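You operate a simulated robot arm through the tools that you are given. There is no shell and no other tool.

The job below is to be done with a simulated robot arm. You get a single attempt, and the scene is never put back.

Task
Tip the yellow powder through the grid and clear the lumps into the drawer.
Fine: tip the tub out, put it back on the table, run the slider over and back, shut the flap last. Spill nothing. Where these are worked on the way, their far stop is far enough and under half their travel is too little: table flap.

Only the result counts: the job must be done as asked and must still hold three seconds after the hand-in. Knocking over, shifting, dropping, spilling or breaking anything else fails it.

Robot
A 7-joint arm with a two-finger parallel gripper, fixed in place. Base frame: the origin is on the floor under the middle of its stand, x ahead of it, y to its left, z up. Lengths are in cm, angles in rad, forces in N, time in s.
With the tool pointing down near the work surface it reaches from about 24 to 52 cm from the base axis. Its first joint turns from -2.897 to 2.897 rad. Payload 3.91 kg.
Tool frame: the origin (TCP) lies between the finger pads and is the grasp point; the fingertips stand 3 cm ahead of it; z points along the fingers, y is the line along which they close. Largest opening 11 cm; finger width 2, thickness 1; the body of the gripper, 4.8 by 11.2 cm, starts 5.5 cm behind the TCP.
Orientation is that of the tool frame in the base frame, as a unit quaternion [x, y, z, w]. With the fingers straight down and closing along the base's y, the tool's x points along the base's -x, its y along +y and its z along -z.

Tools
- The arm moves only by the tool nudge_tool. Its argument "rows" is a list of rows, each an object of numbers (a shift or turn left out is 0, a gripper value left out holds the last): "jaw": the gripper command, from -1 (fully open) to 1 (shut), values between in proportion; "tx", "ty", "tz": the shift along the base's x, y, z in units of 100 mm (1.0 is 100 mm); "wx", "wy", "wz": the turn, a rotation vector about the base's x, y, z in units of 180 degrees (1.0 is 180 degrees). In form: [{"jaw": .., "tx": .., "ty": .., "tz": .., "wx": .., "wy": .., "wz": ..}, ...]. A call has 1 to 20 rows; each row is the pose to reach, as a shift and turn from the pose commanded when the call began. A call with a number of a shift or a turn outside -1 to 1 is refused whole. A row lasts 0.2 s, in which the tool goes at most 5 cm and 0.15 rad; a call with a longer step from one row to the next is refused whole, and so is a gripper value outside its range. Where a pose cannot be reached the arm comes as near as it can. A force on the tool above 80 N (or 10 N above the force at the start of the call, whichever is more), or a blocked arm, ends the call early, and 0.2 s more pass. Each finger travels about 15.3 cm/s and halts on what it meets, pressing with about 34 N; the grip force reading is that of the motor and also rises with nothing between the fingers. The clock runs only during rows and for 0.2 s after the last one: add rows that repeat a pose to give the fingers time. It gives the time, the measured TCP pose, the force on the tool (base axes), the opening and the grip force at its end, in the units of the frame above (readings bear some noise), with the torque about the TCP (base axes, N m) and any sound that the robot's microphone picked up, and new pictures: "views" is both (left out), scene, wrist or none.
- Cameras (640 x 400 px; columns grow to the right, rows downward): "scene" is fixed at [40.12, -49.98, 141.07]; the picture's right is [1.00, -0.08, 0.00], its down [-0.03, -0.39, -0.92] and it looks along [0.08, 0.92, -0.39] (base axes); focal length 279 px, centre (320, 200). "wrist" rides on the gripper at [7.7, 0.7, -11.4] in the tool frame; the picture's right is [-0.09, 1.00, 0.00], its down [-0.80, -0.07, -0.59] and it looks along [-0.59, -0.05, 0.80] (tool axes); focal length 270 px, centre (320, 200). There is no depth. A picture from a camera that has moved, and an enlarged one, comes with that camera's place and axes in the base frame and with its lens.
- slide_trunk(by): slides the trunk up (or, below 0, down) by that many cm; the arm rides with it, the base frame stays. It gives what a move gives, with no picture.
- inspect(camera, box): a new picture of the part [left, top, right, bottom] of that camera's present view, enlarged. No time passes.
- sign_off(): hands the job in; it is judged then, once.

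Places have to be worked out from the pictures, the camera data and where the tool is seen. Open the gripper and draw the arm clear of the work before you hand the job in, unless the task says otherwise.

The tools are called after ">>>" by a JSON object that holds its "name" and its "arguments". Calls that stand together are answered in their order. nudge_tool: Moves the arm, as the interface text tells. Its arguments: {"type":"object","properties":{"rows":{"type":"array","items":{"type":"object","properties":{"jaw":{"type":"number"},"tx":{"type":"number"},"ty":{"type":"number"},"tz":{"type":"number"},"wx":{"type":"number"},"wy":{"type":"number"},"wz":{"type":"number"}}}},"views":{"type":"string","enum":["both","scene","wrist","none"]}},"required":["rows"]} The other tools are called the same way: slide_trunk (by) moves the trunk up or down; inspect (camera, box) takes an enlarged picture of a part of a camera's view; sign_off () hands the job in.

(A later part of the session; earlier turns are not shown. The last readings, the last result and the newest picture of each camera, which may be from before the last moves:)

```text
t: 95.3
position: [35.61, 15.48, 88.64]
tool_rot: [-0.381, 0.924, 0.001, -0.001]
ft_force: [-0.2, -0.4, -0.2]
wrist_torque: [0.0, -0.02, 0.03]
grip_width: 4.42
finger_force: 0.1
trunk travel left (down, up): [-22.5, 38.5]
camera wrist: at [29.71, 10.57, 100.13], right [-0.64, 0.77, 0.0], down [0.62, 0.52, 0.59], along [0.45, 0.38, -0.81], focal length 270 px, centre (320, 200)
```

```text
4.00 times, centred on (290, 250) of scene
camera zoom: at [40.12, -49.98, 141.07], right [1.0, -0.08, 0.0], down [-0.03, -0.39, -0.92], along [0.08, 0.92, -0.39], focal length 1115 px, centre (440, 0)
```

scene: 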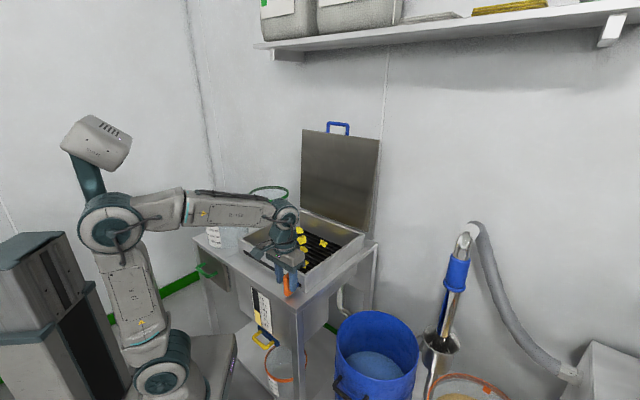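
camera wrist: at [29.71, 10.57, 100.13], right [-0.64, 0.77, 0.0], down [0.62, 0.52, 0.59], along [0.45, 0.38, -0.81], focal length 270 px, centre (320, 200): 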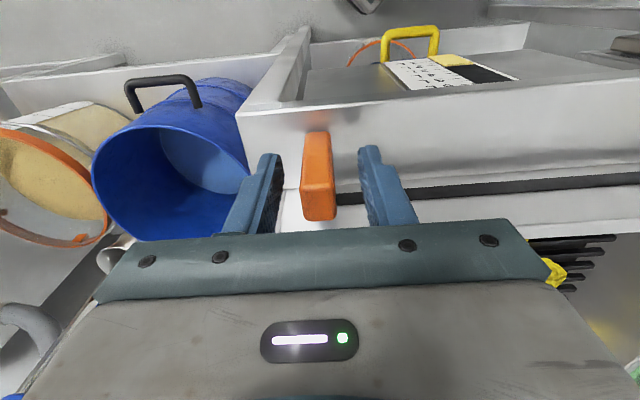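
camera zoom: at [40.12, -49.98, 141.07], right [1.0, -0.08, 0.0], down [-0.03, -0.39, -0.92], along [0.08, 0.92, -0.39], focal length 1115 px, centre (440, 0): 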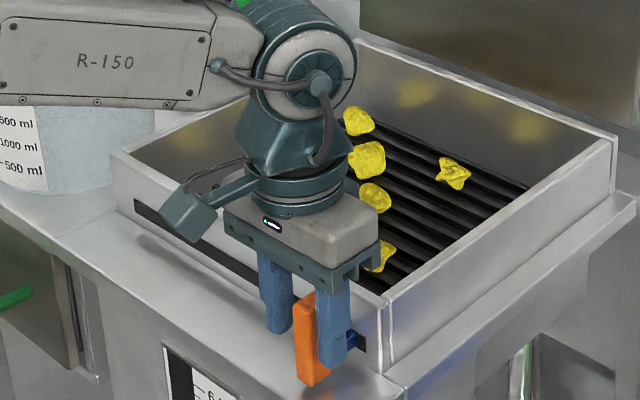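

Seen from the wrist, the knob lies right between the fingers. I close on it.

>>> {"name": "nudge_tool", "arguments": {"rows": [{"jaw": 0.6}, {"jaw": 1}, {"jaw": 1}, {"jaw": 1}]}}

```text
t: 96.3
position: [35.56, 15.45, 88.58]
tool_rot: [-0.383, 0.924, 0.001, -0.001]
ft_force: [-0.3, -0.2, -4.8]
wrist_torque: [0.06, -0.44, 0.22]
grip_width: 1.78
finger_force: 45.1
trunk travel left (down, up): [-22.5, 38.5]
camera wrist: at [29.71, 10.56, 100.14], right [-0.64, 0.77, 0.0], down [0.62, 0.52, 0.59], along [0.45, 0.38, -0.81], focal length 270 px, centre (320, 200)
```

scene: 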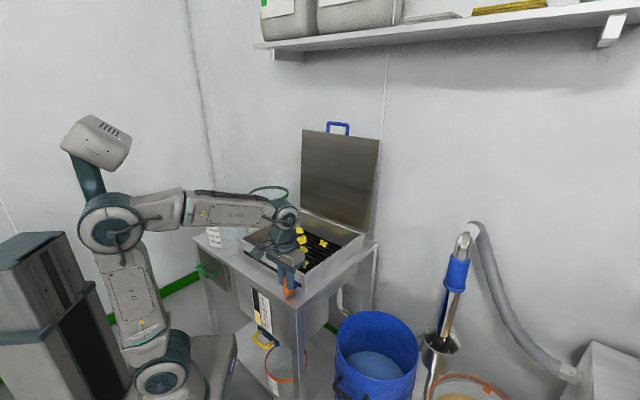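
wrist: 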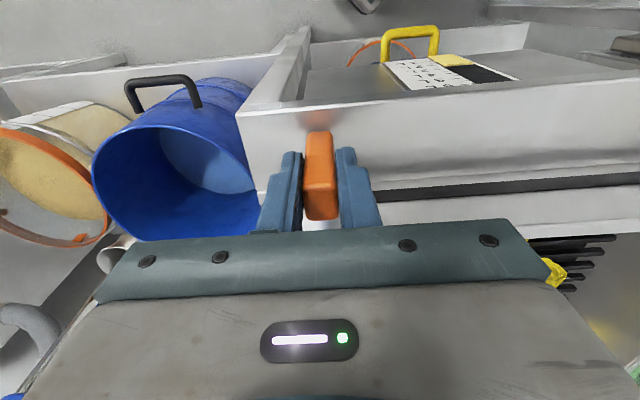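

It is gripped (1.78 cm). I slide it to the left along the slot, gently at first.

>>> {"name": "nudge_tool", "arguments": {"rows": [{"tx": -0.05, "ty": 0.05, "jaw": 1}, {"tx": -0.12, "ty": 0.12}, {"tx": -0.2, "ty": 0.2}, {"tx": -0.3, "ty": 0.3}, {"tx": -0.4, "ty": 0.4}, {"tx": -0.5, "ty": 0.5}, {"tx": -0.6, "ty": 0.6}, {"tx": -0.7, "ty": 0.7}, {"tx": -0.7, "ty": 0.7}]}}

>>> {"name": "inspect", "arguments": {"camera": "scene", "box": [230, 200, 350, 300]}}

```text
t: 98.3
position: [28.57, 22.38, 88.62]
tool_rot: [-0.383, 0.924, 0.0, -0.001]
ft_force: [-10.3, -8.6, 1.9]
wrist_torque: [-1.11, 0.91, 0.17]
grip_width: 1.81
finger_force: 45.2
trunk travel left (down, up): [-22.5, 38.5]
camera wrist: at [22.71, 17.55, 100.14], right [-0.64, 0.77, 0.0], down [0.62, 0.52, 0.59], along [0.45, 0.38, -0.8], focal length 270 px, centre (320, 200)
```

scene: 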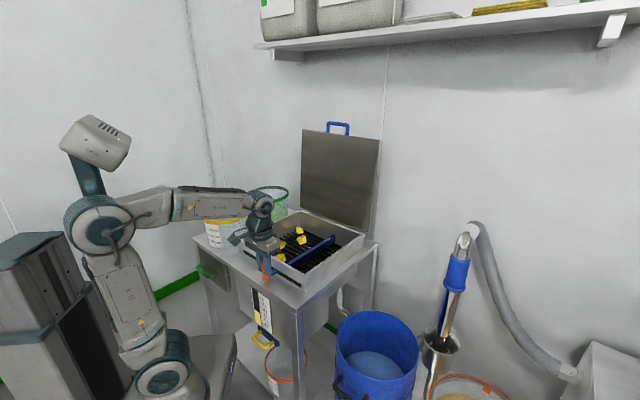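
wrist: 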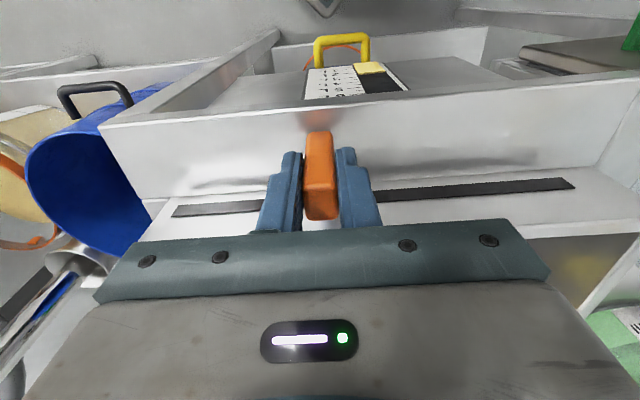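

```text
4.00 times, centred on (290, 250) of scene
camera zoom: at [40.12, -49.98, 141.07], right [1.0, -0.08, 0.0], down [-0.03, -0.39, -0.92], along [0.08, 0.92, -0.39], focal length 1115 px, centre (440, 0)
```

zoom: 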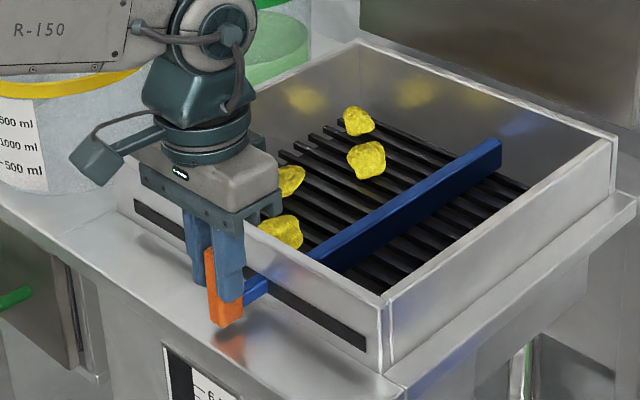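

The blade sweeps the lumps ahead of it. I continue left, easing a millimetre or two toward the robot to relieve the sideways load.

>>> {"name": "nudge_tool", "arguments": {"rows": [{"tx": -0.11, "ty": 0.09, "jaw": 1}, {"tx": -0.21, "ty": 0.19}, {"tx": -0.31, "ty": 0.29}, {"tx": -0.41, "ty": 0.39}, {"tx": -0.51, "ty": 0.49}, {"tx": -0.61, "ty": 0.59}, {"tx": -0.71, "ty": 0.69}, {"tx": -0.81, "ty": 0.79}]}}

>>> {"name": "inspect", "arguments": {"camera": "scene", "box": [230, 200, 350, 300]}}

```text
t: 100.1
position: [20.6, 30.36, 88.69]
tool_rot: [-0.383, 0.924, 0.001, -0.001]
ft_force: [-1.9, -1.1, 9.4]
wrist_torque: [-0.44, -0.17, 0.17]
grip_width: 1.79
finger_force: 44.6
trunk travel left (down, up): [-22.5, 38.5]
camera wrist: at [14.67, 25.56, 100.13], right [-0.64, 0.77, 0.0], down [0.62, 0.52, 0.59], along [0.46, 0.38, -0.8], focal length 270 px, centre (320, 200)
```

scene: 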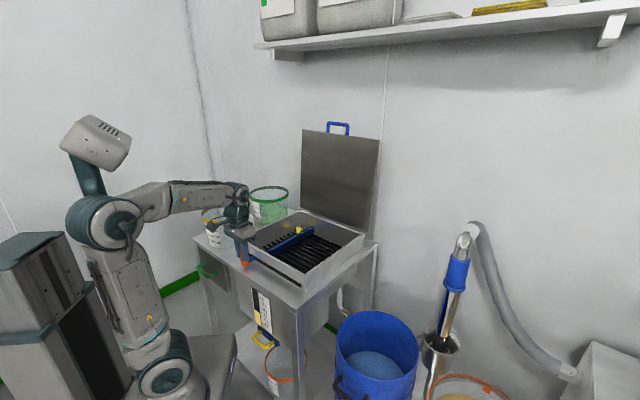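
wrist: 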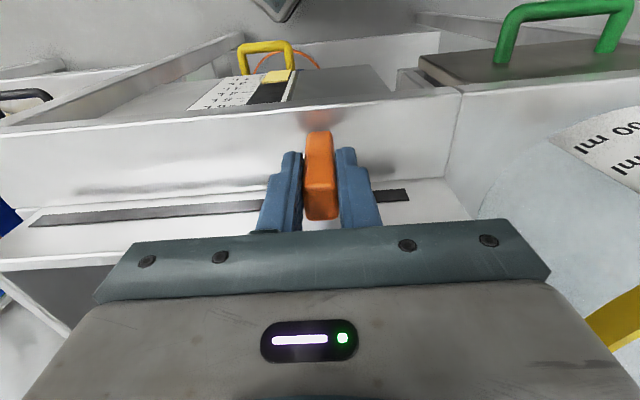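

```text
4.00 times, centred on (290, 250) of scene
camera zoom: at [40.12, -49.98, 141.07], right [1.0, -0.08, 0.0], down [-0.03, -0.39, -0.92], along [0.08, 0.92, -0.39], focal length 1115 px, centre (440, 0)
```

zoom: 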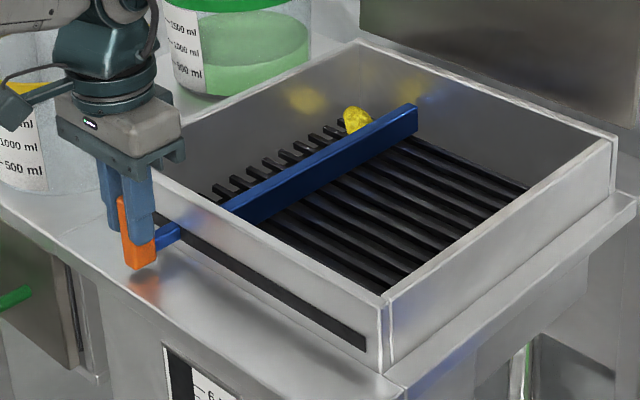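

The lumps are being pushed off at the left; the slot ends about 5 cm further on. I go on slowly toward the far stop.

>>> {"name": "nudge_tool", "arguments": {"rows": [{"tx": -0.07, "ty": 0.07, "jaw": 1}, {"tx": -0.14, "ty": 0.14}, {"tx": -0.2, "ty": 0.2}, {"tx": -0.25, "ty": 0.25}, {"tx": -0.29, "ty": 0.29}, {"tx": -0.29, "ty": 0.29}]}}

>>> {"name": "inspect", "arguments": {"camera": "scene", "box": [230, 200, 350, 300]}}

```text
t: 101.5
position: [17.72, 33.39, 88.6]
tool_rot: [-0.383, 0.924, 0.001, -0.001]
ft_force: [-3.3, -1.7, 1.2]
wrist_torque: [-0.31, -0.01, 0.19]
grip_width: 1.79
finger_force: 45.0
trunk travel left (down, up): [-22.5, 38.5]
camera wrist: at [11.82, 28.46, 100.14], right [-0.64, 0.77, 0.0], down [0.62, 0.52, 0.59], along [0.45, 0.38, -0.81], focal length 270 px, centre (320, 200)
```

scene: 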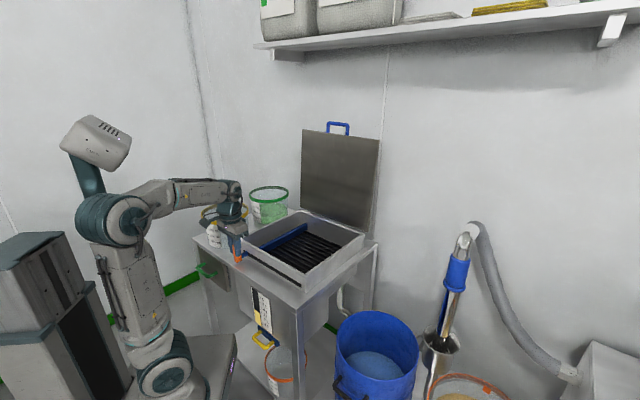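
wrist: 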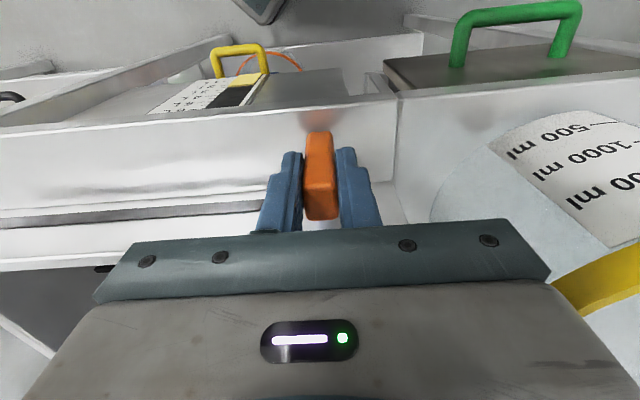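

```text
4.00 times, centred on (290, 250) of scene
camera zoom: at [40.12, -49.98, 141.07], right [1.0, -0.08, 0.0], down [-0.03, -0.39, -0.92], along [0.08, 0.92, -0.39], focal length 1115 px, centre (440, 0)
```

zoom: 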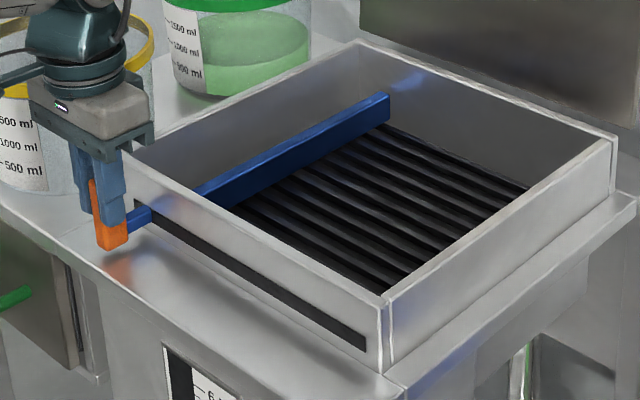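

At t≈11 there's no stop yet and no lumps remain visible on the grid. I inch on until the far stop is felt.

>>> {"name": "nudge_tool", "arguments": {"rows": [{"tx": -0.02, "ty": 0.02, "jaw": 1}, {"tx": -0.04, "ty": 0.04}, {"tx": -0.06, "ty": 0.06}, {"tx": -0.08, "ty": 0.08}, {"tx": -0.08, "ty": 0.08}]}}

>>> {"name": "inspect", "arguments": {"camera": "scene", "box": [230, 200, 350, 300]}}

```text
t: 102.7
position: [17.26, 33.7, 88.77]
tool_rot: [-0.38, 0.925, 0.0, -0.001]
ft_force: [21.7, -29.6, -7.6]
wrist_torque: [0.62, -1.0, 0.37]
grip_width: 1.79
finger_force: 44.5
trunk travel left (down, up): [-22.5, 38.5]
camera wrist: at [11.37, 28.92, 100.14], right [-0.64, 0.77, 0.0], down [0.62, 0.51, 0.59], along [0.46, 0.38, -0.81], focal length 270 px, centre (320, 200)
```

scene: 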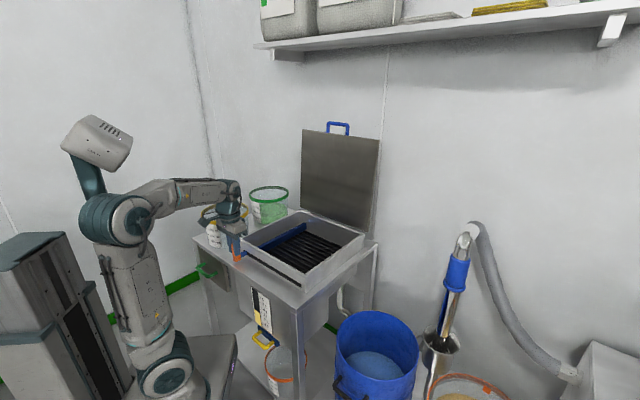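
wrist: 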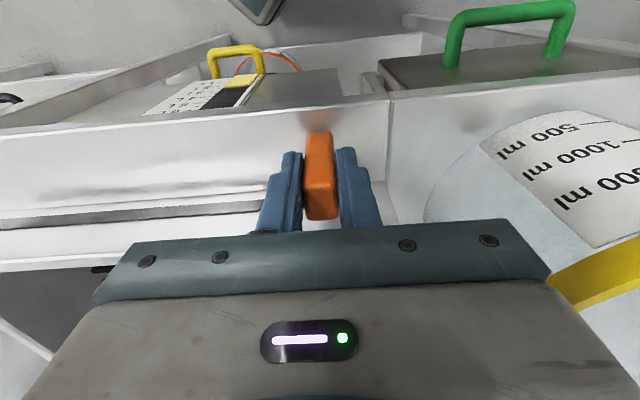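

```text
4.00 times, centred on (290, 250) of scene
camera zoom: at [40.12, -49.98, 141.07], right [1.0, -0.08, 0.0], down [-0.03, -0.39, -0.92], along [0.08, 0.92, -0.39], focal length 1115 px, centre (440, 0)
```

zoom: 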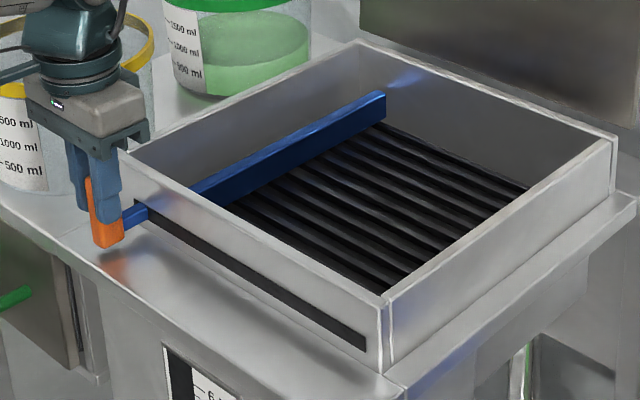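

The far stop is reached (about 37 N). Now I run the slider back to the right.

>>> {"name": "nudge_tool", "arguments": {"rows": [{"tx": 0.08, "ty": -0.08, "jaw": 1}, {"tx": 0.18, "ty": -0.18}, {"tx": 0.3, "ty": -0.3}, {"tx": 0.42, "ty": -0.42}, {"tx": 0.54, "ty": -0.54}, {"tx": 0.66, "ty": -0.66}, {"tx": 0.78, "ty": -0.78}, {"tx": 0.9, "ty": -0.9}, {"tx": 1.0, "ty": -1.0}], "views": "scene"}}

>>> {"name": "nudge_tool", "arguments": {"rows": [{"tx": 0.11, "ty": -0.11, "jaw": 1}, {"tx": 0.22, "ty": -0.22}, {"tx": 0.33, "ty": -0.33}, {"tx": 0.44, "ty": -0.44}, {"tx": 0.55, "ty": -0.55}, {"tx": 0.64, "ty": -0.64}, {"tx": 0.72, "ty": -0.72}, {"tx": 0.78, "ty": -0.78}, {"tx": 0.82, "ty": -0.82}, {"tx": 0.82, "ty": -0.82}]}}

>>> {"name": "inspect", "arguments": {"camera": "scene", "box": [230, 200, 350, 300]}}

```text
t: 104.7
position: [26.93, 24.08, 88.73]
tool_rot: [-0.383, 0.924, 0.001, 0.002]
ft_force: [11.6, 9.3, 22.7]
wrist_torque: [0.66, -0.84, 0.28]
grip_width: 1.8
finger_force: 45.1
trunk travel left (down, up): [-22.5, 38.5]
```

scene: 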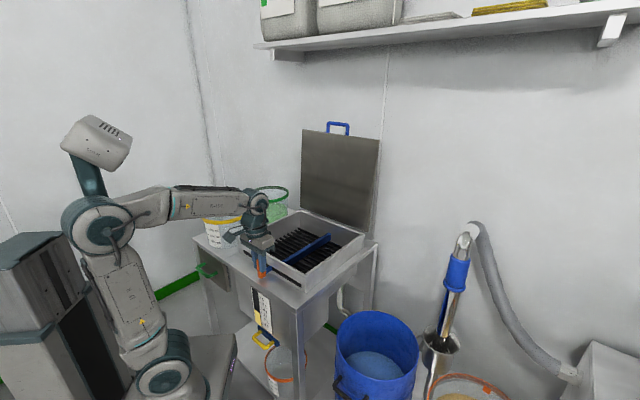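

```text
t: 106.9
position: [35.15, 15.85, 88.68]
tool_rot: [-0.382, 0.924, 0.0, -0.001]
ft_force: [0.4, -1.0, 19.0]
wrist_torque: [-1.03, 0.58, 0.26]
grip_width: 1.79
finger_force: 45.0
trunk travel left (down, up): [-22.5, 38.5]
camera wrist: at [29.24, 10.99, 100.12], right [-0.64, 0.77, 0.0], down [0.62, 0.52, 0.59], along [0.45, 0.38, -0.81], focal length 270 px, centre (320, 200)
```

scene: 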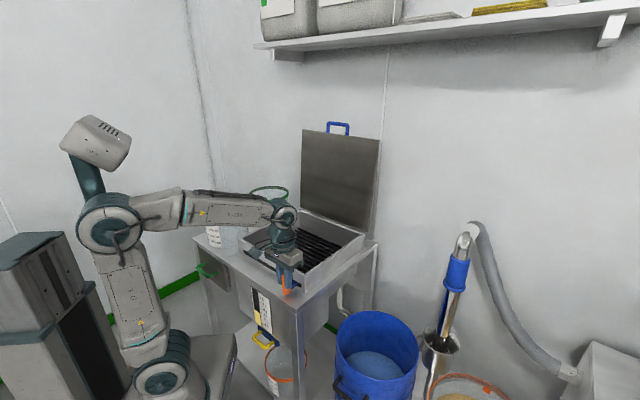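
wrist: 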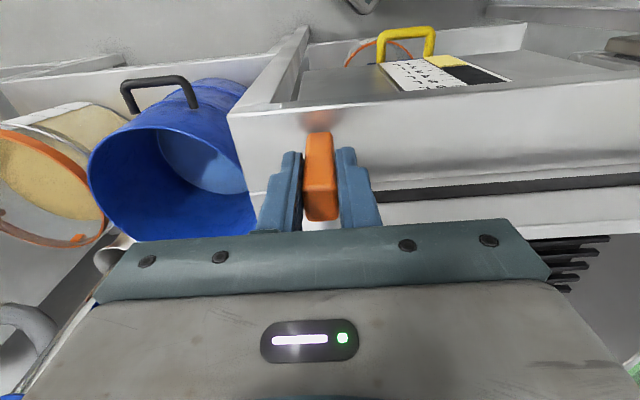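

```text
4.00 times, centred on (290, 250) of scene
camera zoom: at [40.12, -49.98, 141.07], right [1.0, -0.08, 0.0], down [-0.03, -0.39, -0.92], along [0.08, 0.92, -0.39], focal length 1115 px, centre (440, 0)
```

zoom: 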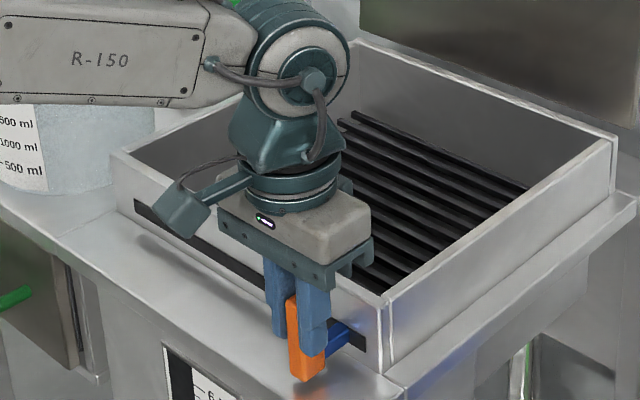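

The slider is nearly home (t≈−13.7 against −14.2 at the start). I inch it on to the home stop.

>>> {"name": "nudge_tool", "arguments": {"rows": [{"tx": 0.02, "ty": -0.02, "jaw": 1}, {"tx": 0.035, "ty": -0.035}, {"tx": 0.05, "ty": -0.05}, {"tx": 0.065, "ty": -0.065}, {"tx": 0.065, "ty": -0.065}], "views": "none"}}

```text
t: 108.1
position: [35.66, 15.38, 88.6]
tool_rot: [-0.383, 0.924, 0.0, 0.0]
ft_force: [-12.0, 4.6, 2.4]
wrist_torque: [0.18, -0.78, 0.08]
grip_width: 1.79
finger_force: 45.3
trunk travel left (down, up): [-22.5, 38.5]
```

The home stop is felt at t≈−14.3, slightly beyond the starting spot. I release the knob and rise straight up.

>>> {"name": "nudge_tool", "arguments": {"rows": [{"jaw": 0.6}, {"jaw": 0.2}, {"jaw": 0.2}, {"tz": 0.2}, {"tz": 0.45}, {"tz": 0.7}, {"tz": 0.95}, {"tz": 0.95}]}}

>>> {"name": "inspect", "arguments": {"camera": "scene", "box": [210, 180, 370, 310]}}

```text
t: 109.9
position: [35.73, 15.16, 98.37]
tool_rot: [-0.382, 0.924, 0.0, -0.002]
ft_force: [0.1, 0.3, 0.6]
wrist_torque: [0.02, -0.03, -0.01]
grip_width: 4.4
finger_force: 0.1
trunk travel left (down, up): [-22.5, 38.5]
camera wrist: at [29.88, 10.31, 109.79], right [-0.64, 0.77, 0.0], down [0.62, 0.52, 0.59], along [0.45, 0.38, -0.81], focal length 270 px, centre (320, 200)
```

scene: 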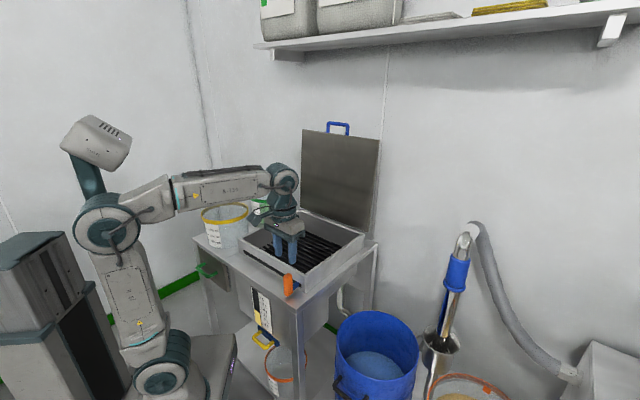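
wrist: 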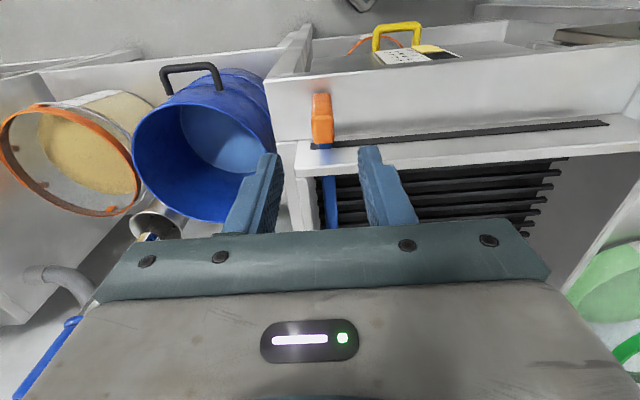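

```text
3.08 times, centred on (290, 245) of scene
camera zoom: at [40.12, -49.98, 141.07], right [1.0, -0.08, 0.0], down [-0.03, -0.39, -0.92], along [0.08, 0.92, -0.39], focal length 858 px, centre (412, 62)
```

zoom: 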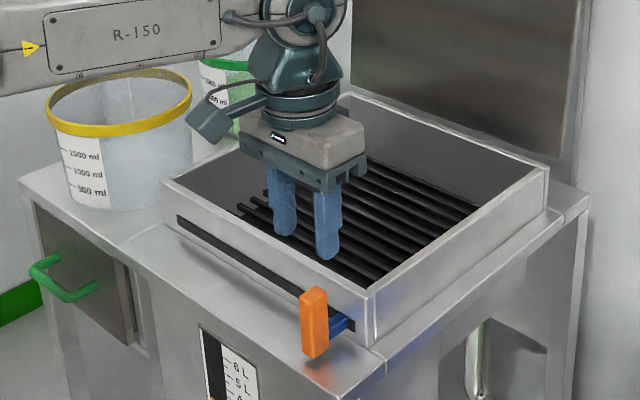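

The slider is back at home. To close the lid I'll re-grip its handle; I raise the trunk first for reach.

>>> {"name": "slide_trunk", "arguments": {"by": 12}}

>>> {"name": "nudge_tool", "arguments": {"rows": [{"tx": -0.1, "ty": 0.25, "tz": 0.15}, {"tx": -0.2, "ty": 0.5, "tz": 0.3}, {"tx": -0.35, "ty": 0.75, "tz": 0.5}, {"tx": -0.5, "ty": 1.0, "tz": 0.7}, {"tx": -0.55, "ty": 1.0, "tz": 0.8}, {"tx": -0.55, "ty": 1.0, "tz": 0.8}]}}

>>> {"name": "inspect", "arguments": {"camera": "scene", "box": [210, 180, 370, 310]}}

```text
t: 111.4
position: [35.78, 15.18, 110.27]
tool_rot: [-0.383, 0.924, 0.0, -0.001]
ft_force: [-0.1, 0.1, 0.2]
wrist_torque: [-0.04, 0.0, -0.05]
grip_width: 4.38
finger_force: 0.1
trunk travel left (down, up): [-34.5, 26.5]
```

```text
t: 112.8
position: [30.15, 25.31, 118.46]
tool_rot: [-0.382, 0.924, 0.0, -0.001]
ft_force: [1.0, -0.9, -0.5]
wrist_torque: [0.01, 0.02, -0.03]
grip_width: 4.42
finger_force: 0.0
trunk travel left (down, up): [-34.5, 26.5]
camera wrist: at [24.3, 20.45, 129.85], right [-0.64, 0.77, 0.0], down [0.62, 0.52, 0.59], along [0.45, 0.38, -0.81], focal length 270 px, centre (320, 200)
```

scene: 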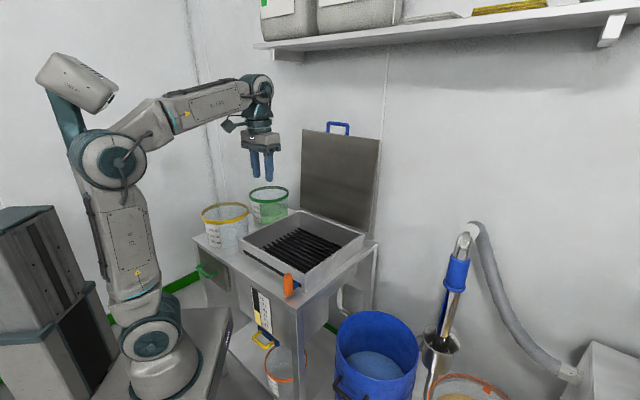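
wrist: 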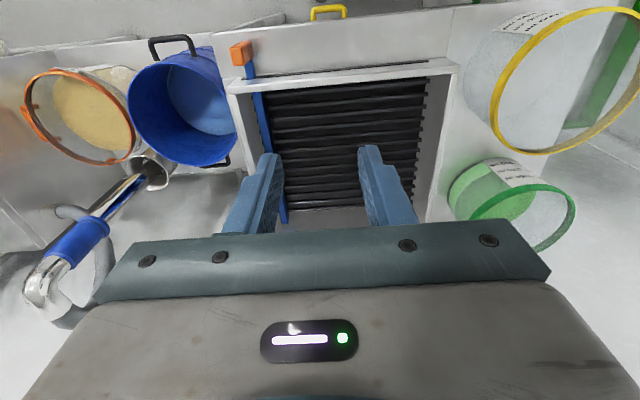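

```text
3.08 times, centred on (290, 245) of scene
camera zoom: at [40.12, -49.98, 141.07], right [1.0, -0.08, 0.0], down [-0.03, -0.39, -0.92], along [0.08, 0.92, -0.39], focal length 858 px, centre (412, 62)
```

zoom: 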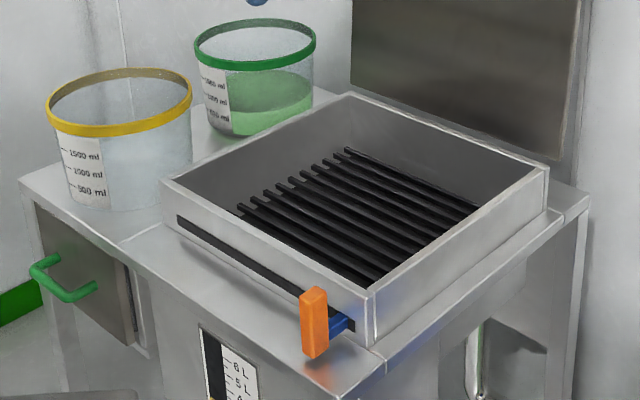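

The grid is clear and everything stands in place. I turn the tool 90° again and then pitch forward toward the lid handle.

>>> {"name": "nudge_tool", "arguments": {"rows": [{"jaw": 0.45, "tx": -0.02, "ty": 0.03, "wz": 0.0455}, {"tx": -0.04, "ty": 0.06, "wz": 0.091}, {"tx": -0.06, "ty": 0.09, "wz": 0.1365}, {"tx": -0.08, "ty": 0.12, "wz": 0.182}, {"tx": -0.1, "ty": 0.15, "wz": 0.2275}, {"tx": -0.12, "ty": 0.18, "wz": 0.273}, {"tx": -0.14, "ty": 0.21, "wz": 0.3185}, {"tx": -0.16, "ty": 0.24, "wz": 0.364}, {"tx": -0.18, "ty": 0.27, "wz": 0.4095}, {"tx": -0.2, "ty": 0.3, "wz": 0.455}, {"tx": -0.2, "ty": 0.3, "wz": 0.5}, {"tx": -0.2, "ty": 0.3, "wz": 0.5}], "views": "none"}}

>>> {"name": "nudge_tool", "arguments": {"rows": [{"tx": 0.08, "ty": 0.08, "tz": 0.08, "wx": 0.0279, "wy": -0.0279}, {"tx": 0.18, "ty": 0.18, "tz": 0.2, "wx": 0.0559, "wy": -0.0559}, {"tx": 0.3, "ty": 0.3, "tz": 0.35, "wx": 0.0838, "wy": -0.0838}, {"tx": 0.42, "ty": 0.42, "tz": 0.5, "wx": 0.1117, "wy": -0.1117}, {"tx": 0.54, "ty": 0.54, "tz": 0.65, "wx": 0.1397, "wy": -0.1397}, {"tx": 0.66, "ty": 0.66, "tz": 0.8, "wx": 0.1676, "wy": -0.1676}, {"tx": 0.78, "ty": 0.78, "tz": 0.95, "wx": 0.1955, "wy": -0.1955}, {"tx": 0.9, "ty": 0.9, "tz": 1.0, "wx": 0.2235, "wy": -0.2235}, {"tx": 1.0, "ty": 1.0, "tz": 1.0, "wx": 0.2514, "wy": -0.2514}, {"tx": 1.0, "ty": 1.0, "tz": 1.0, "wx": 0.2514, "wy": -0.2514}]}}

```text
t: 115.4
position: [28.39, 28.27, 118.33]
tool_rot: [0.924, -0.383, 0.0, 0.001]
ft_force: [0.5, 0.2, 0.1]
wrist_torque: [-0.02, -0.03, 0.0]
grip_width: 3.04
finger_force: 0.0
trunk travel left (down, up): [-34.5, 26.5]
```

```text
t: 117.6
position: [38.37, 38.2, 128.47]
tool_rot: [0.783, -0.325, 0.204, -0.489]
ft_force: [0.2, 0.8, 0.2]
wrist_torque: [-0.05, 0.02, 0.03]
grip_width: 3.03
finger_force: 0.0
trunk travel left (down, up): [-34.5, 26.5]
camera wrist: at [36.28, 25.37, 132.81], right [-0.37, -0.25, -0.9], down [-0.92, 0.21, 0.32], along [0.11, 0.95, -0.3], focal length 270 px, centre (320, 200)
```

scene: 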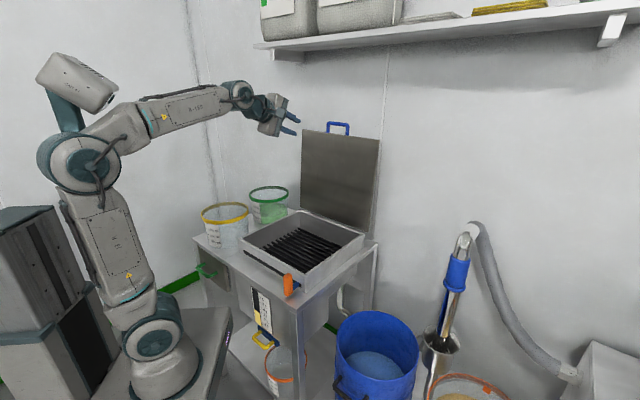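
wrist: 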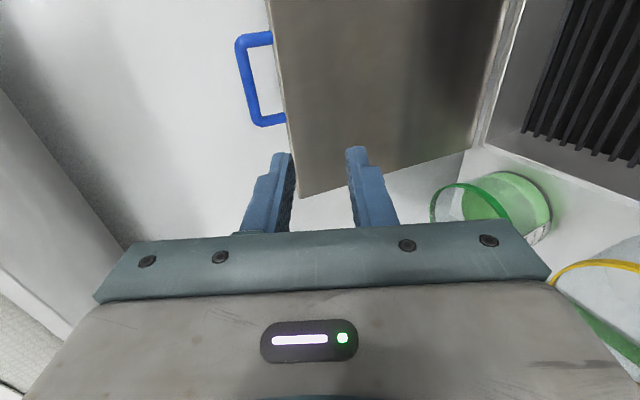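

The tool is lined up again; I check the handle's exact place in both views.

>>> {"name": "inspect", "arguments": {"camera": "scene", "box": [270, 100, 390, 175]}}

>>> {"name": "inspect", "arguments": {"camera": "wrist", "box": [200, 0, 360, 160]}}

```text
5.33 times, centred on (330, 138) of scene
camera zoom: at [40.12, -49.98, 141.07], right [1.0, -0.08, 0.0], down [-0.03, -0.39, -0.92], along [0.08, 0.92, -0.39], focal length 1487 px, centre (267, 533)
```

zoom: 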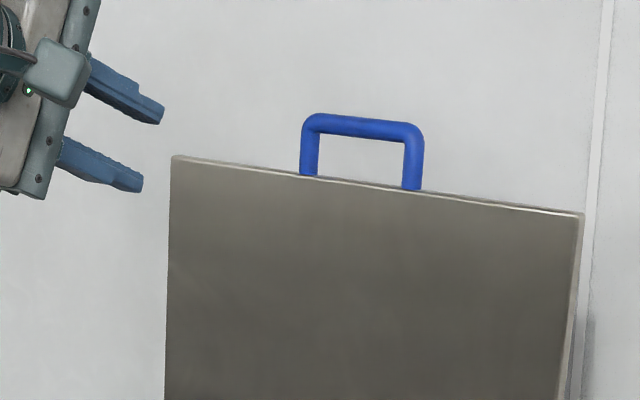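

```text
2.50 times, centred on (280, 80) of wrist
camera zoom: at [36.28, 25.37, 132.81], right [-0.37, -0.25, -0.9], down [-0.92, 0.21, 0.32], along [0.11, 0.95, -0.3], focal length 676 px, centre (420, 500)
```

zoom: 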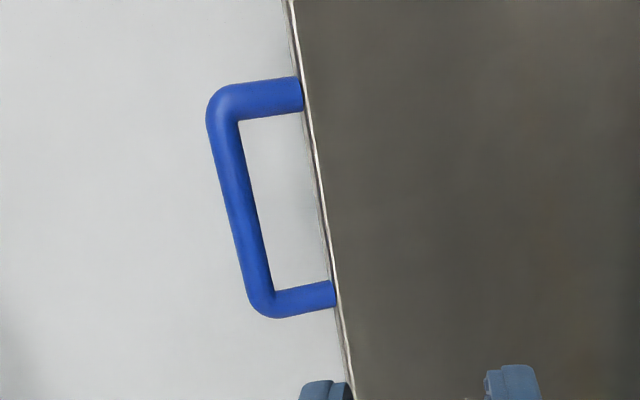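

The bar centre triangulates to about (55.8, 54.9, 126.5), so the lid leans at roughly 95°. I raise the trunk 8 cm more for reach, then move in along the finger axis to a point short of the bar.

>>> {"name": "slide_trunk", "arguments": {"by": 8}}

>>> {"name": "nudge_tool", "arguments": {"rows": [{"tx": 0.2, "ty": 0.2, "tz": -0.1}, {"tx": 0.45, "ty": 0.45, "tz": -0.25}, {"tx": 0.7, "ty": 0.7, "tz": -0.4}, {"tx": 0.9, "ty": 0.9, "tz": -0.52}, {"tx": 1.0, "ty": 1.0, "tz": -0.57}, {"tx": 1.0, "ty": 1.0, "tz": -0.57}]}}

>>> {"name": "inspect", "arguments": {"camera": "scene", "box": [270, 100, 390, 175]}}

>>> {"name": "inspect", "arguments": {"camera": "wrist", "box": [220, 0, 420, 240]}}

```text
t: 118.8
position: [38.36, 38.23, 136.39]
tool_rot: [0.784, -0.325, 0.203, -0.489]
ft_force: [0.6, -0.2, 0.1]
wrist_torque: [-0.01, 0.02, 0.01]
grip_width: 3.01
finger_force: 0.1
trunk travel left (down, up): [-42.5, 18.5]
```

```text
t: 120.2
position: [48.4, 48.18, 130.72]
tool_rot: [0.783, -0.325, 0.204, -0.489]
ft_force: [-0.1, -0.1, 0.3]
wrist_torque: [0.01, 0.02, -0.01]
grip_width: 3.02
finger_force: 0.0
trunk travel left (down, up): [-42.5, 18.5]
camera wrist: at [46.33, 35.41, 135.15], right [-0.37, -0.25, -0.89], down [-0.92, 0.21, 0.33], along [0.11, 0.95, -0.31], focal length 270 px, centre (320, 200)
```

scene: 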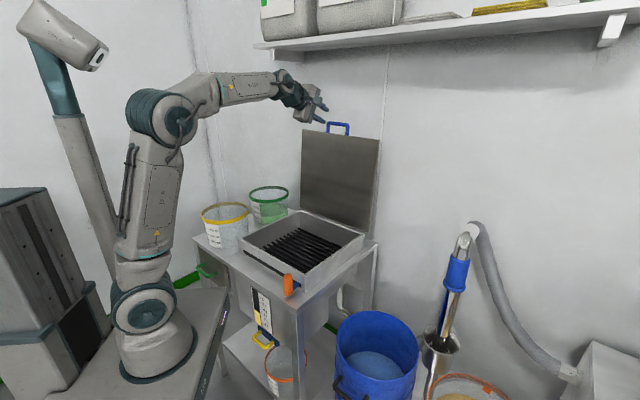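
wrist: 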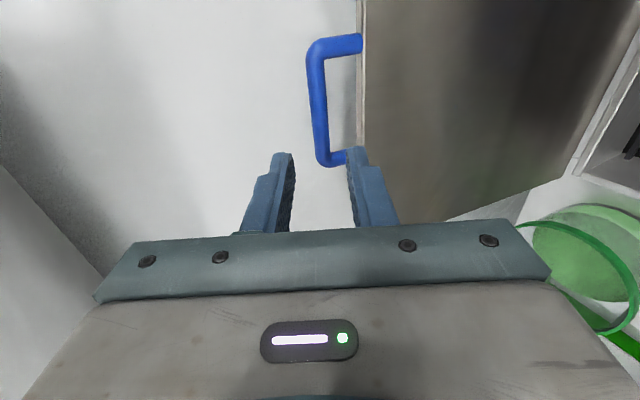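

```text
5.33 times, centred on (330, 138) of scene
camera zoom: at [40.12, -49.98, 141.07], right [1.0, -0.08, 0.0], down [-0.03, -0.39, -0.92], along [0.08, 0.92, -0.39], focal length 1487 px, centre (267, 533)
```

zoom: 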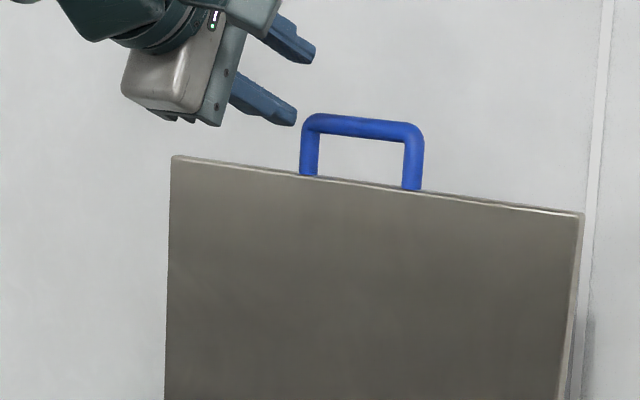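

```text
1.67 times, centred on (320, 120) of wrist
camera zoom: at [46.33, 35.41, 135.15], right [-0.37, -0.25, -0.89], down [-0.92, 0.21, 0.33], along [0.11, 0.95, -0.31], focal length 450 px, centre (320, 333)
```

zoom: 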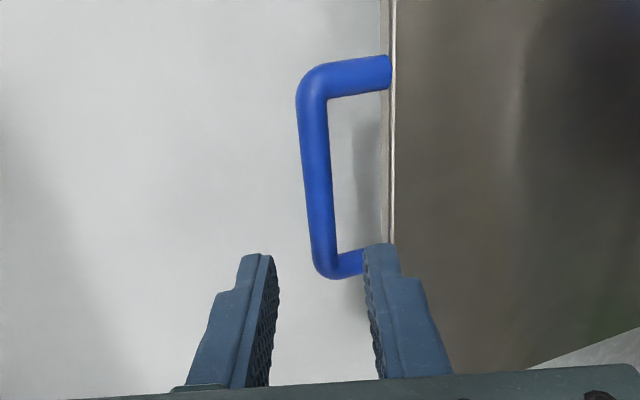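

The bar is about 10.7 cm ahead on the finger axis, just 0.4 cm above it. I advance so the tips straddle it.

>>> {"name": "nudge_tool", "arguments": {"rows": [{"tx": 0.12, "ty": 0.12, "tz": -0.06}, {"tx": 0.25, "ty": 0.25, "tz": -0.14}, {"tx": 0.38, "ty": 0.38, "tz": -0.23}, {"tx": 0.48, "ty": 0.48, "tz": -0.29}, {"tx": 0.567, "ty": 0.567, "tz": -0.345}, {"tx": 0.567, "ty": 0.567, "tz": -0.345}]}}

>>> {"name": "inspect", "arguments": {"camera": "scene", "box": [270, 100, 390, 175]}}

>>> {"name": "inspect", "arguments": {"camera": "wrist", "box": [220, 0, 420, 240]}}

```text
t: 121.6
position: [53.98, 53.83, 127.13]
tool_rot: [0.784, -0.326, 0.203, -0.488]
ft_force: [0.8, -0.2, 1.1]
wrist_torque: [0.02, -0.01, 0.02]
grip_width: 3.05
finger_force: 0.1
trunk travel left (down, up): [-42.5, 18.5]
camera wrist: at [51.92, 41.05, 131.62], right [-0.37, -0.25, -0.89], down [-0.92, 0.21, 0.33], along [0.11, 0.95, -0.31], focal length 270 px, centre (320, 200)
```

scene: 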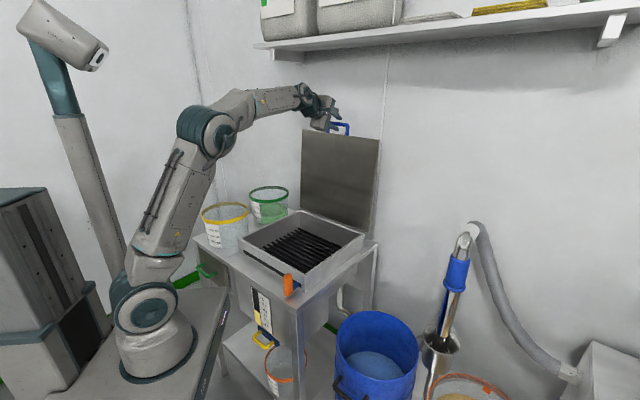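
wrist: 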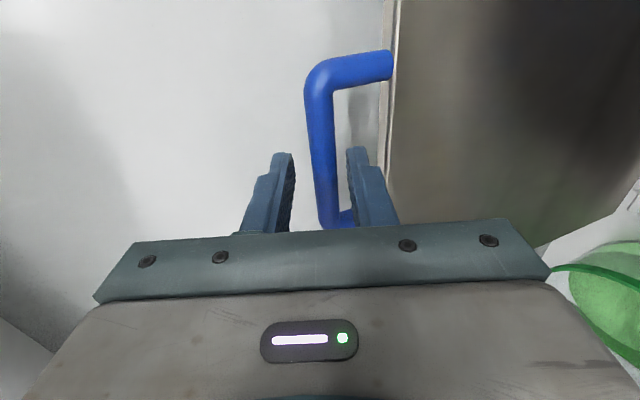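

```text
5.33 times, centred on (330, 138) of scene
camera zoom: at [40.12, -49.98, 141.07], right [1.0, -0.08, 0.0], down [-0.03, -0.39, -0.92], along [0.08, 0.92, -0.39], focal length 1487 px, centre (267, 533)
```

zoom: 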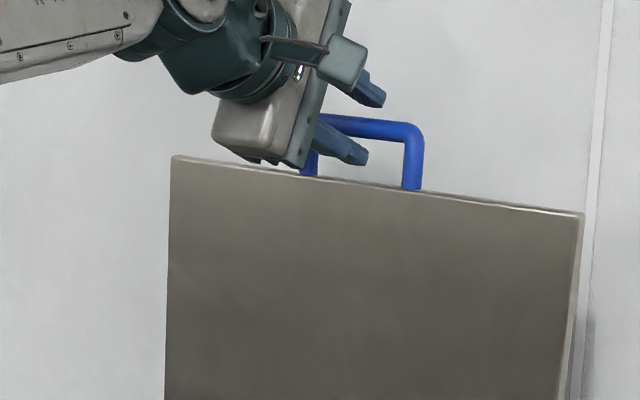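

```text
1.67 times, centred on (320, 120) of wrist
camera zoom: at [51.92, 41.05, 131.62], right [-0.37, -0.25, -0.89], down [-0.92, 0.21, 0.33], along [0.11, 0.95, -0.31], focal length 450 px, centre (320, 333)
```

zoom: 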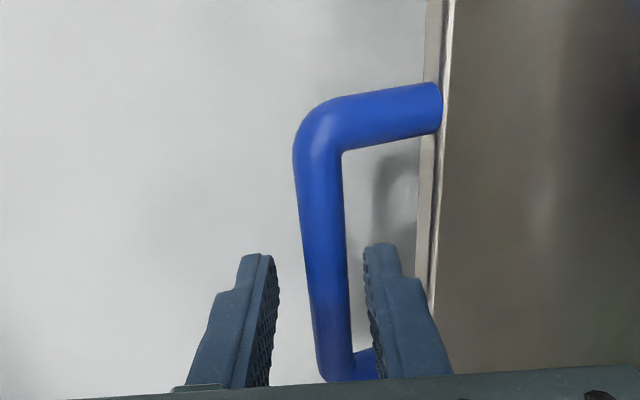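

The bar lies between the fingers, about 1.9 cm ahead of the TCP. I go 0.3 cm further and close.

>>> {"name": "nudge_tool", "arguments": {"rows": [{"tx": 0.02, "ty": 0.02, "tz": -0.014}, {"tx": 0.02, "ty": 0.02, "tz": -0.014, "jaw": 0.7}, {"tx": 0.02, "ty": 0.02, "tz": -0.014, "jaw": 1}, {"tx": 0.02, "ty": 0.02, "tz": -0.014, "jaw": 1}, {"tx": 0.02, "ty": 0.02, "tz": -0.014, "jaw": 1}]}}

```text
t: 122.8
position: [54.33, 54.11, 126.85]
tool_rot: [0.785, -0.326, 0.202, -0.486]
ft_force: [-0.5, -1.3, -16.2]
wrist_torque: [-0.33, 0.08, -0.17]
grip_width: 1.35
finger_force: 44.4
trunk travel left (down, up): [-42.5, 18.5]
camera wrist: at [52.27, 41.39, 131.28], right [-0.38, -0.25, -0.89], down [-0.92, 0.21, 0.33], along [0.11, 0.94, -0.31], focal length 270 px, centre (320, 200)
```

scene: 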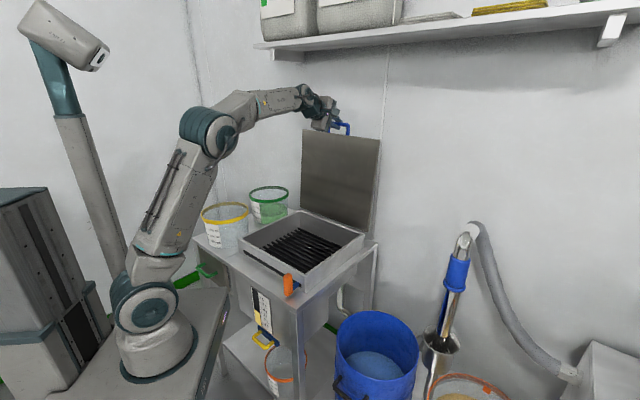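
wrist: 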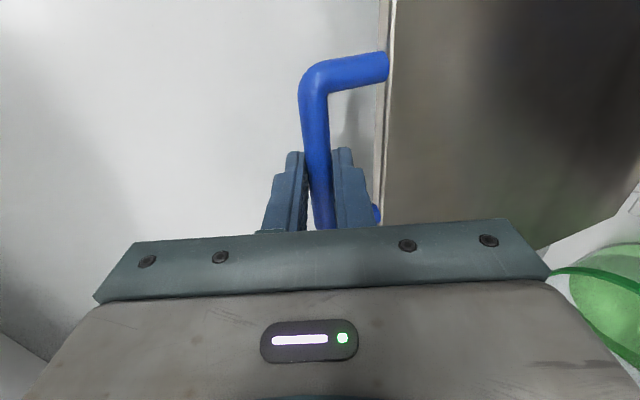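

The bar is gripped. I pull the lid forward along its arc, first from about 95° to 78°.

>>> {"name": "nudge_tool", "arguments": {"rows": [{"tx": -0.07, "ty": -0.07, "tz": 0.003, "jaw": 1}, {"tx": -0.141, "ty": -0.141, "tz": 0.007}, {"tx": -0.2826, "ty": -0.2826, "tz": 0.01}, {"tx": -0.4238, "ty": -0.4238, "tz": 0.005}, {"tx": -0.5646, "ty": -0.5646, "tz": -0.01}, {"tx": -0.7047, "ty": -0.7047, "tz": -0.037}, {"tx": -0.8157, "ty": -0.8157, "tz": -0.067}]}}

```text
t: 124.4
position: [46.15, 46.09, 126.31]
tool_rot: [0.784, -0.325, 0.202, -0.489]
ft_force: [2.8, -1.1, -8.8]
wrist_torque: [-0.38, -0.17, -0.71]
grip_width: 1.39
finger_force: 45.6
trunk travel left (down, up): [-42.5, 18.5]
camera wrist: at [44.01, 33.13, 130.69], right [-0.37, -0.25, -0.89], down [-0.92, 0.21, 0.33], along [0.11, 0.95, -0.31], focal length 270 px, centre (320, 200)
```

scene: 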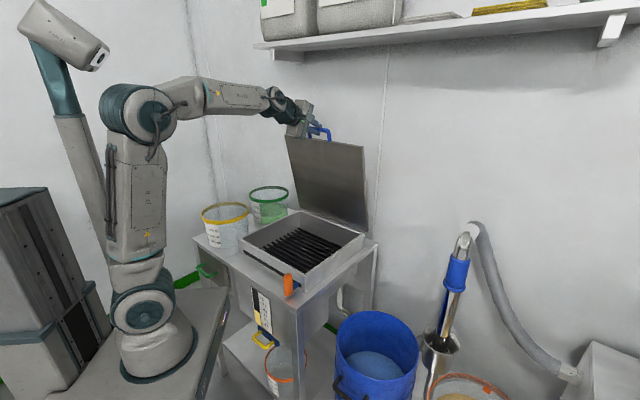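
wrist: 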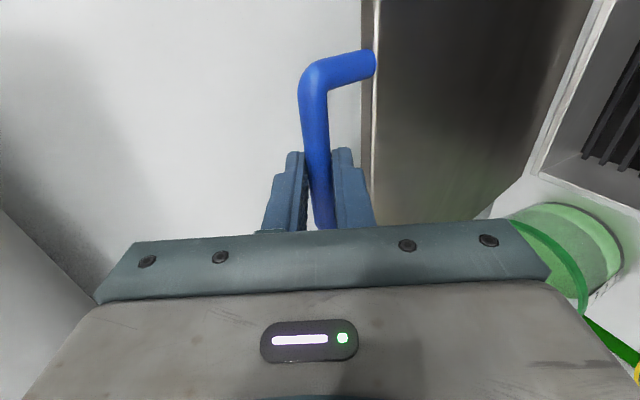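

The lid follows well. I continue from 78° down to 60°, pitching the fingers back as I go.

>>> {"name": "nudge_tool", "arguments": {"rows": [{"tx": -0.1338, "ty": -0.1338, "tz": -0.037, "wx": -0.0157, "wy": 0.0157, "jaw": 1}, {"tx": -0.2652, "ty": -0.2652, "tz": -0.084, "wx": -0.0314, "wy": 0.0314}, {"tx": -0.394, "ty": -0.394, "tz": -0.142, "wx": -0.0471, "wy": 0.0471}, {"tx": -0.5194, "ty": -0.5194, "tz": -0.21, "wx": -0.0628, "wy": 0.0628}, {"tx": -0.6417, "ty": -0.6417, "tz": -0.288, "wx": -0.0785, "wy": 0.0785}, {"tx": -0.7601, "ty": -0.7601, "tz": -0.376, "wx": -0.0942, "wy": 0.0942}], "views": "scene"}}

```text
t: 125.8
position: [38.31, 38.36, 122.69]
tool_rot: [0.868, -0.36, 0.131, -0.316]
ft_force: [-0.4, -0.1, 5.3]
wrist_torque: [0.02, -0.28, -0.14]
grip_width: 1.35
finger_force: 45.1
trunk travel left (down, up): [-42.5, 18.5]
```

scene: 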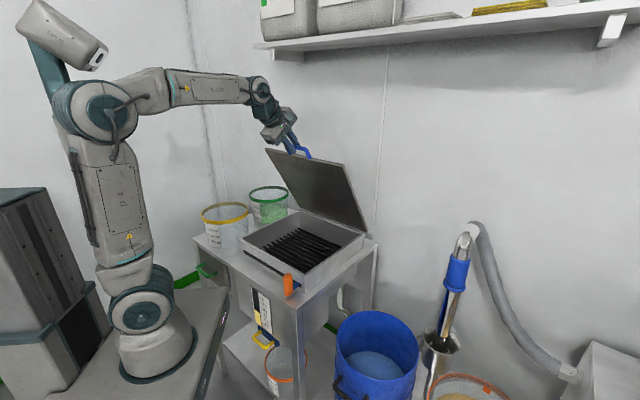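

At 60° now. Continuing to 44° with the tool returning to vertical.

>>> {"name": "nudge_tool", "arguments": {"rows": [{"tx": -0.073, "ty": -0.073, "tz": -0.06, "wx": -0.0196, "wy": 0.0196, "jaw": 1}, {"tx": -0.1437, "ty": -0.1437, "tz": -0.125, "wx": -0.0393, "wy": 0.0393}, {"tx": -0.2123, "ty": -0.2123, "tz": -0.195, "wx": -0.0589, "wy": 0.0589}, {"tx": -0.2784, "ty": -0.2784, "tz": -0.27, "wx": -0.0786, "wy": 0.0786}, {"tx": -0.3423, "ty": -0.3423, "tz": -0.35, "wx": -0.0982, "wy": 0.0982}, {"tx": -0.4038, "ty": -0.4038, "tz": -0.4345, "wx": -0.1179, "wy": 0.1179}, {"tx": -0.4629, "ty": -0.4629, "tz": -0.5236, "wx": -0.1375, "wy": 0.1375}, {"tx": -0.5197, "ty": -0.5197, "tz": -0.6172, "wx": -0.1571, "wy": 0.1571}], "views": "scene"}}

```text
t: 127.6
position: [33.28, 33.13, 116.53]
tool_rot: [0.923, -0.384, 0.0, 0.001]
ft_force: [-1.2, 1.8, 0.4]
wrist_torque: [0.12, -0.19, 0.08]
grip_width: 1.38
finger_force: 44.9
trunk travel left (down, up): [-42.5, 18.5]
```

scene: 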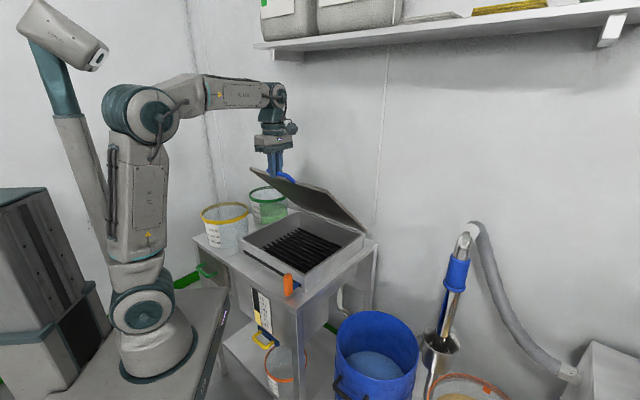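

At 44° with almost no load. I go on to about 26°.

>>> {"name": "nudge_tool", "arguments": {"rows": [{"tx": -0.0643, "ty": -0.0643, "tz": -0.098, "jaw": 1}, {"tx": -0.1259, "ty": -0.1259, "tz": -0.199}, {"tx": -0.1853, "ty": -0.1853, "tz": -0.302}, {"tx": -0.2418, "ty": -0.2418, "tz": -0.409}, {"tx": -0.2963, "ty": -0.2963, "tz": -0.518}, {"tx": -0.3479, "ty": -0.3479, "tz": -0.63}, {"tx": -0.396, "ty": -0.396, "tz": -0.744}, {"tx": -0.4419, "ty": -0.4419, "tz": -0.861}, {"tx": -0.4907, "ty": -0.4907, "tz": -0.997}], "views": "scene"}}

```text
t: 129.6
position: [28.27, 28.2, 106.61]
tool_rot: [0.924, -0.383, 0.001, 0.0]
ft_force: [0.6, 4.2, -0.8]
wrist_torque: [0.14, -0.15, -0.02]
grip_width: 1.37
finger_force: 44.7
trunk travel left (down, up): [-42.5, 18.5]
```

scene: 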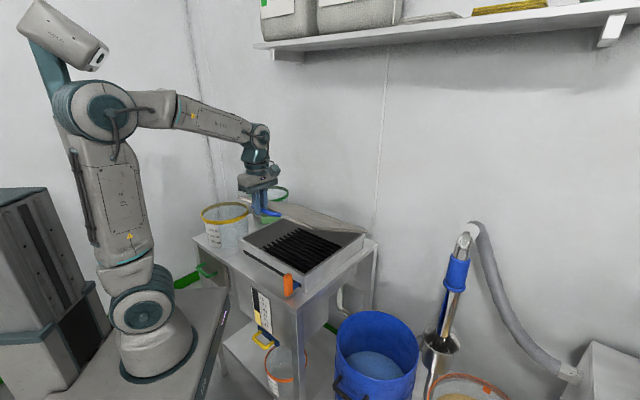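

I continue down to about 10°.

>>> {"name": "nudge_tool", "arguments": {"rows": [{"tx": -0.036, "ty": -0.036, "tz": -0.113, "jaw": 1}, {"tx": -0.0707, "ty": -0.0707, "tz": -0.226}, {"tx": -0.096, "ty": -0.096, "tz": -0.32}, {"tx": -0.1202, "ty": -0.1202, "tz": -0.413}, {"tx": -0.142, "ty": -0.142, "tz": -0.509}, {"tx": -0.1626, "ty": -0.1626, "tz": -0.604}, {"tx": -0.181, "ty": -0.181, "tz": -0.7}, {"tx": -0.198, "ty": -0.198, "tz": -0.798}, {"tx": -0.213, "ty": -0.213, "tz": -0.896}, {"tx": -0.2263, "ty": -0.2263, "tz": -0.994}], "views": "scene"}}

```text
t: 131.8
position: [25.98, 25.92, 96.43]
tool_rot: [0.923, -0.384, 0.001, 0.0]
ft_force: [3.0, -5.5, -0.5]
wrist_torque: [0.18, 0.08, 0.04]
grip_width: 1.39
finger_force: 45.2
trunk travel left (down, up): [-42.5, 18.5]
```

scene: 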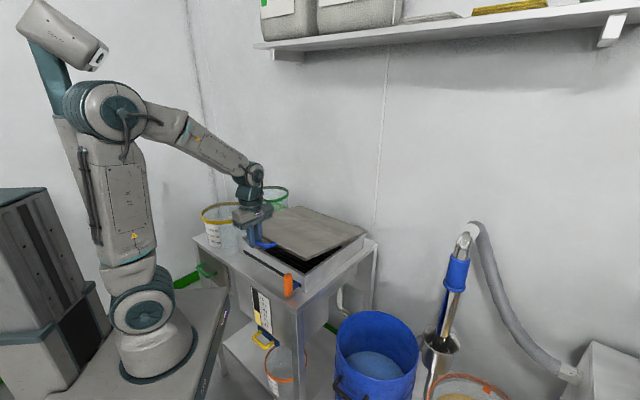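

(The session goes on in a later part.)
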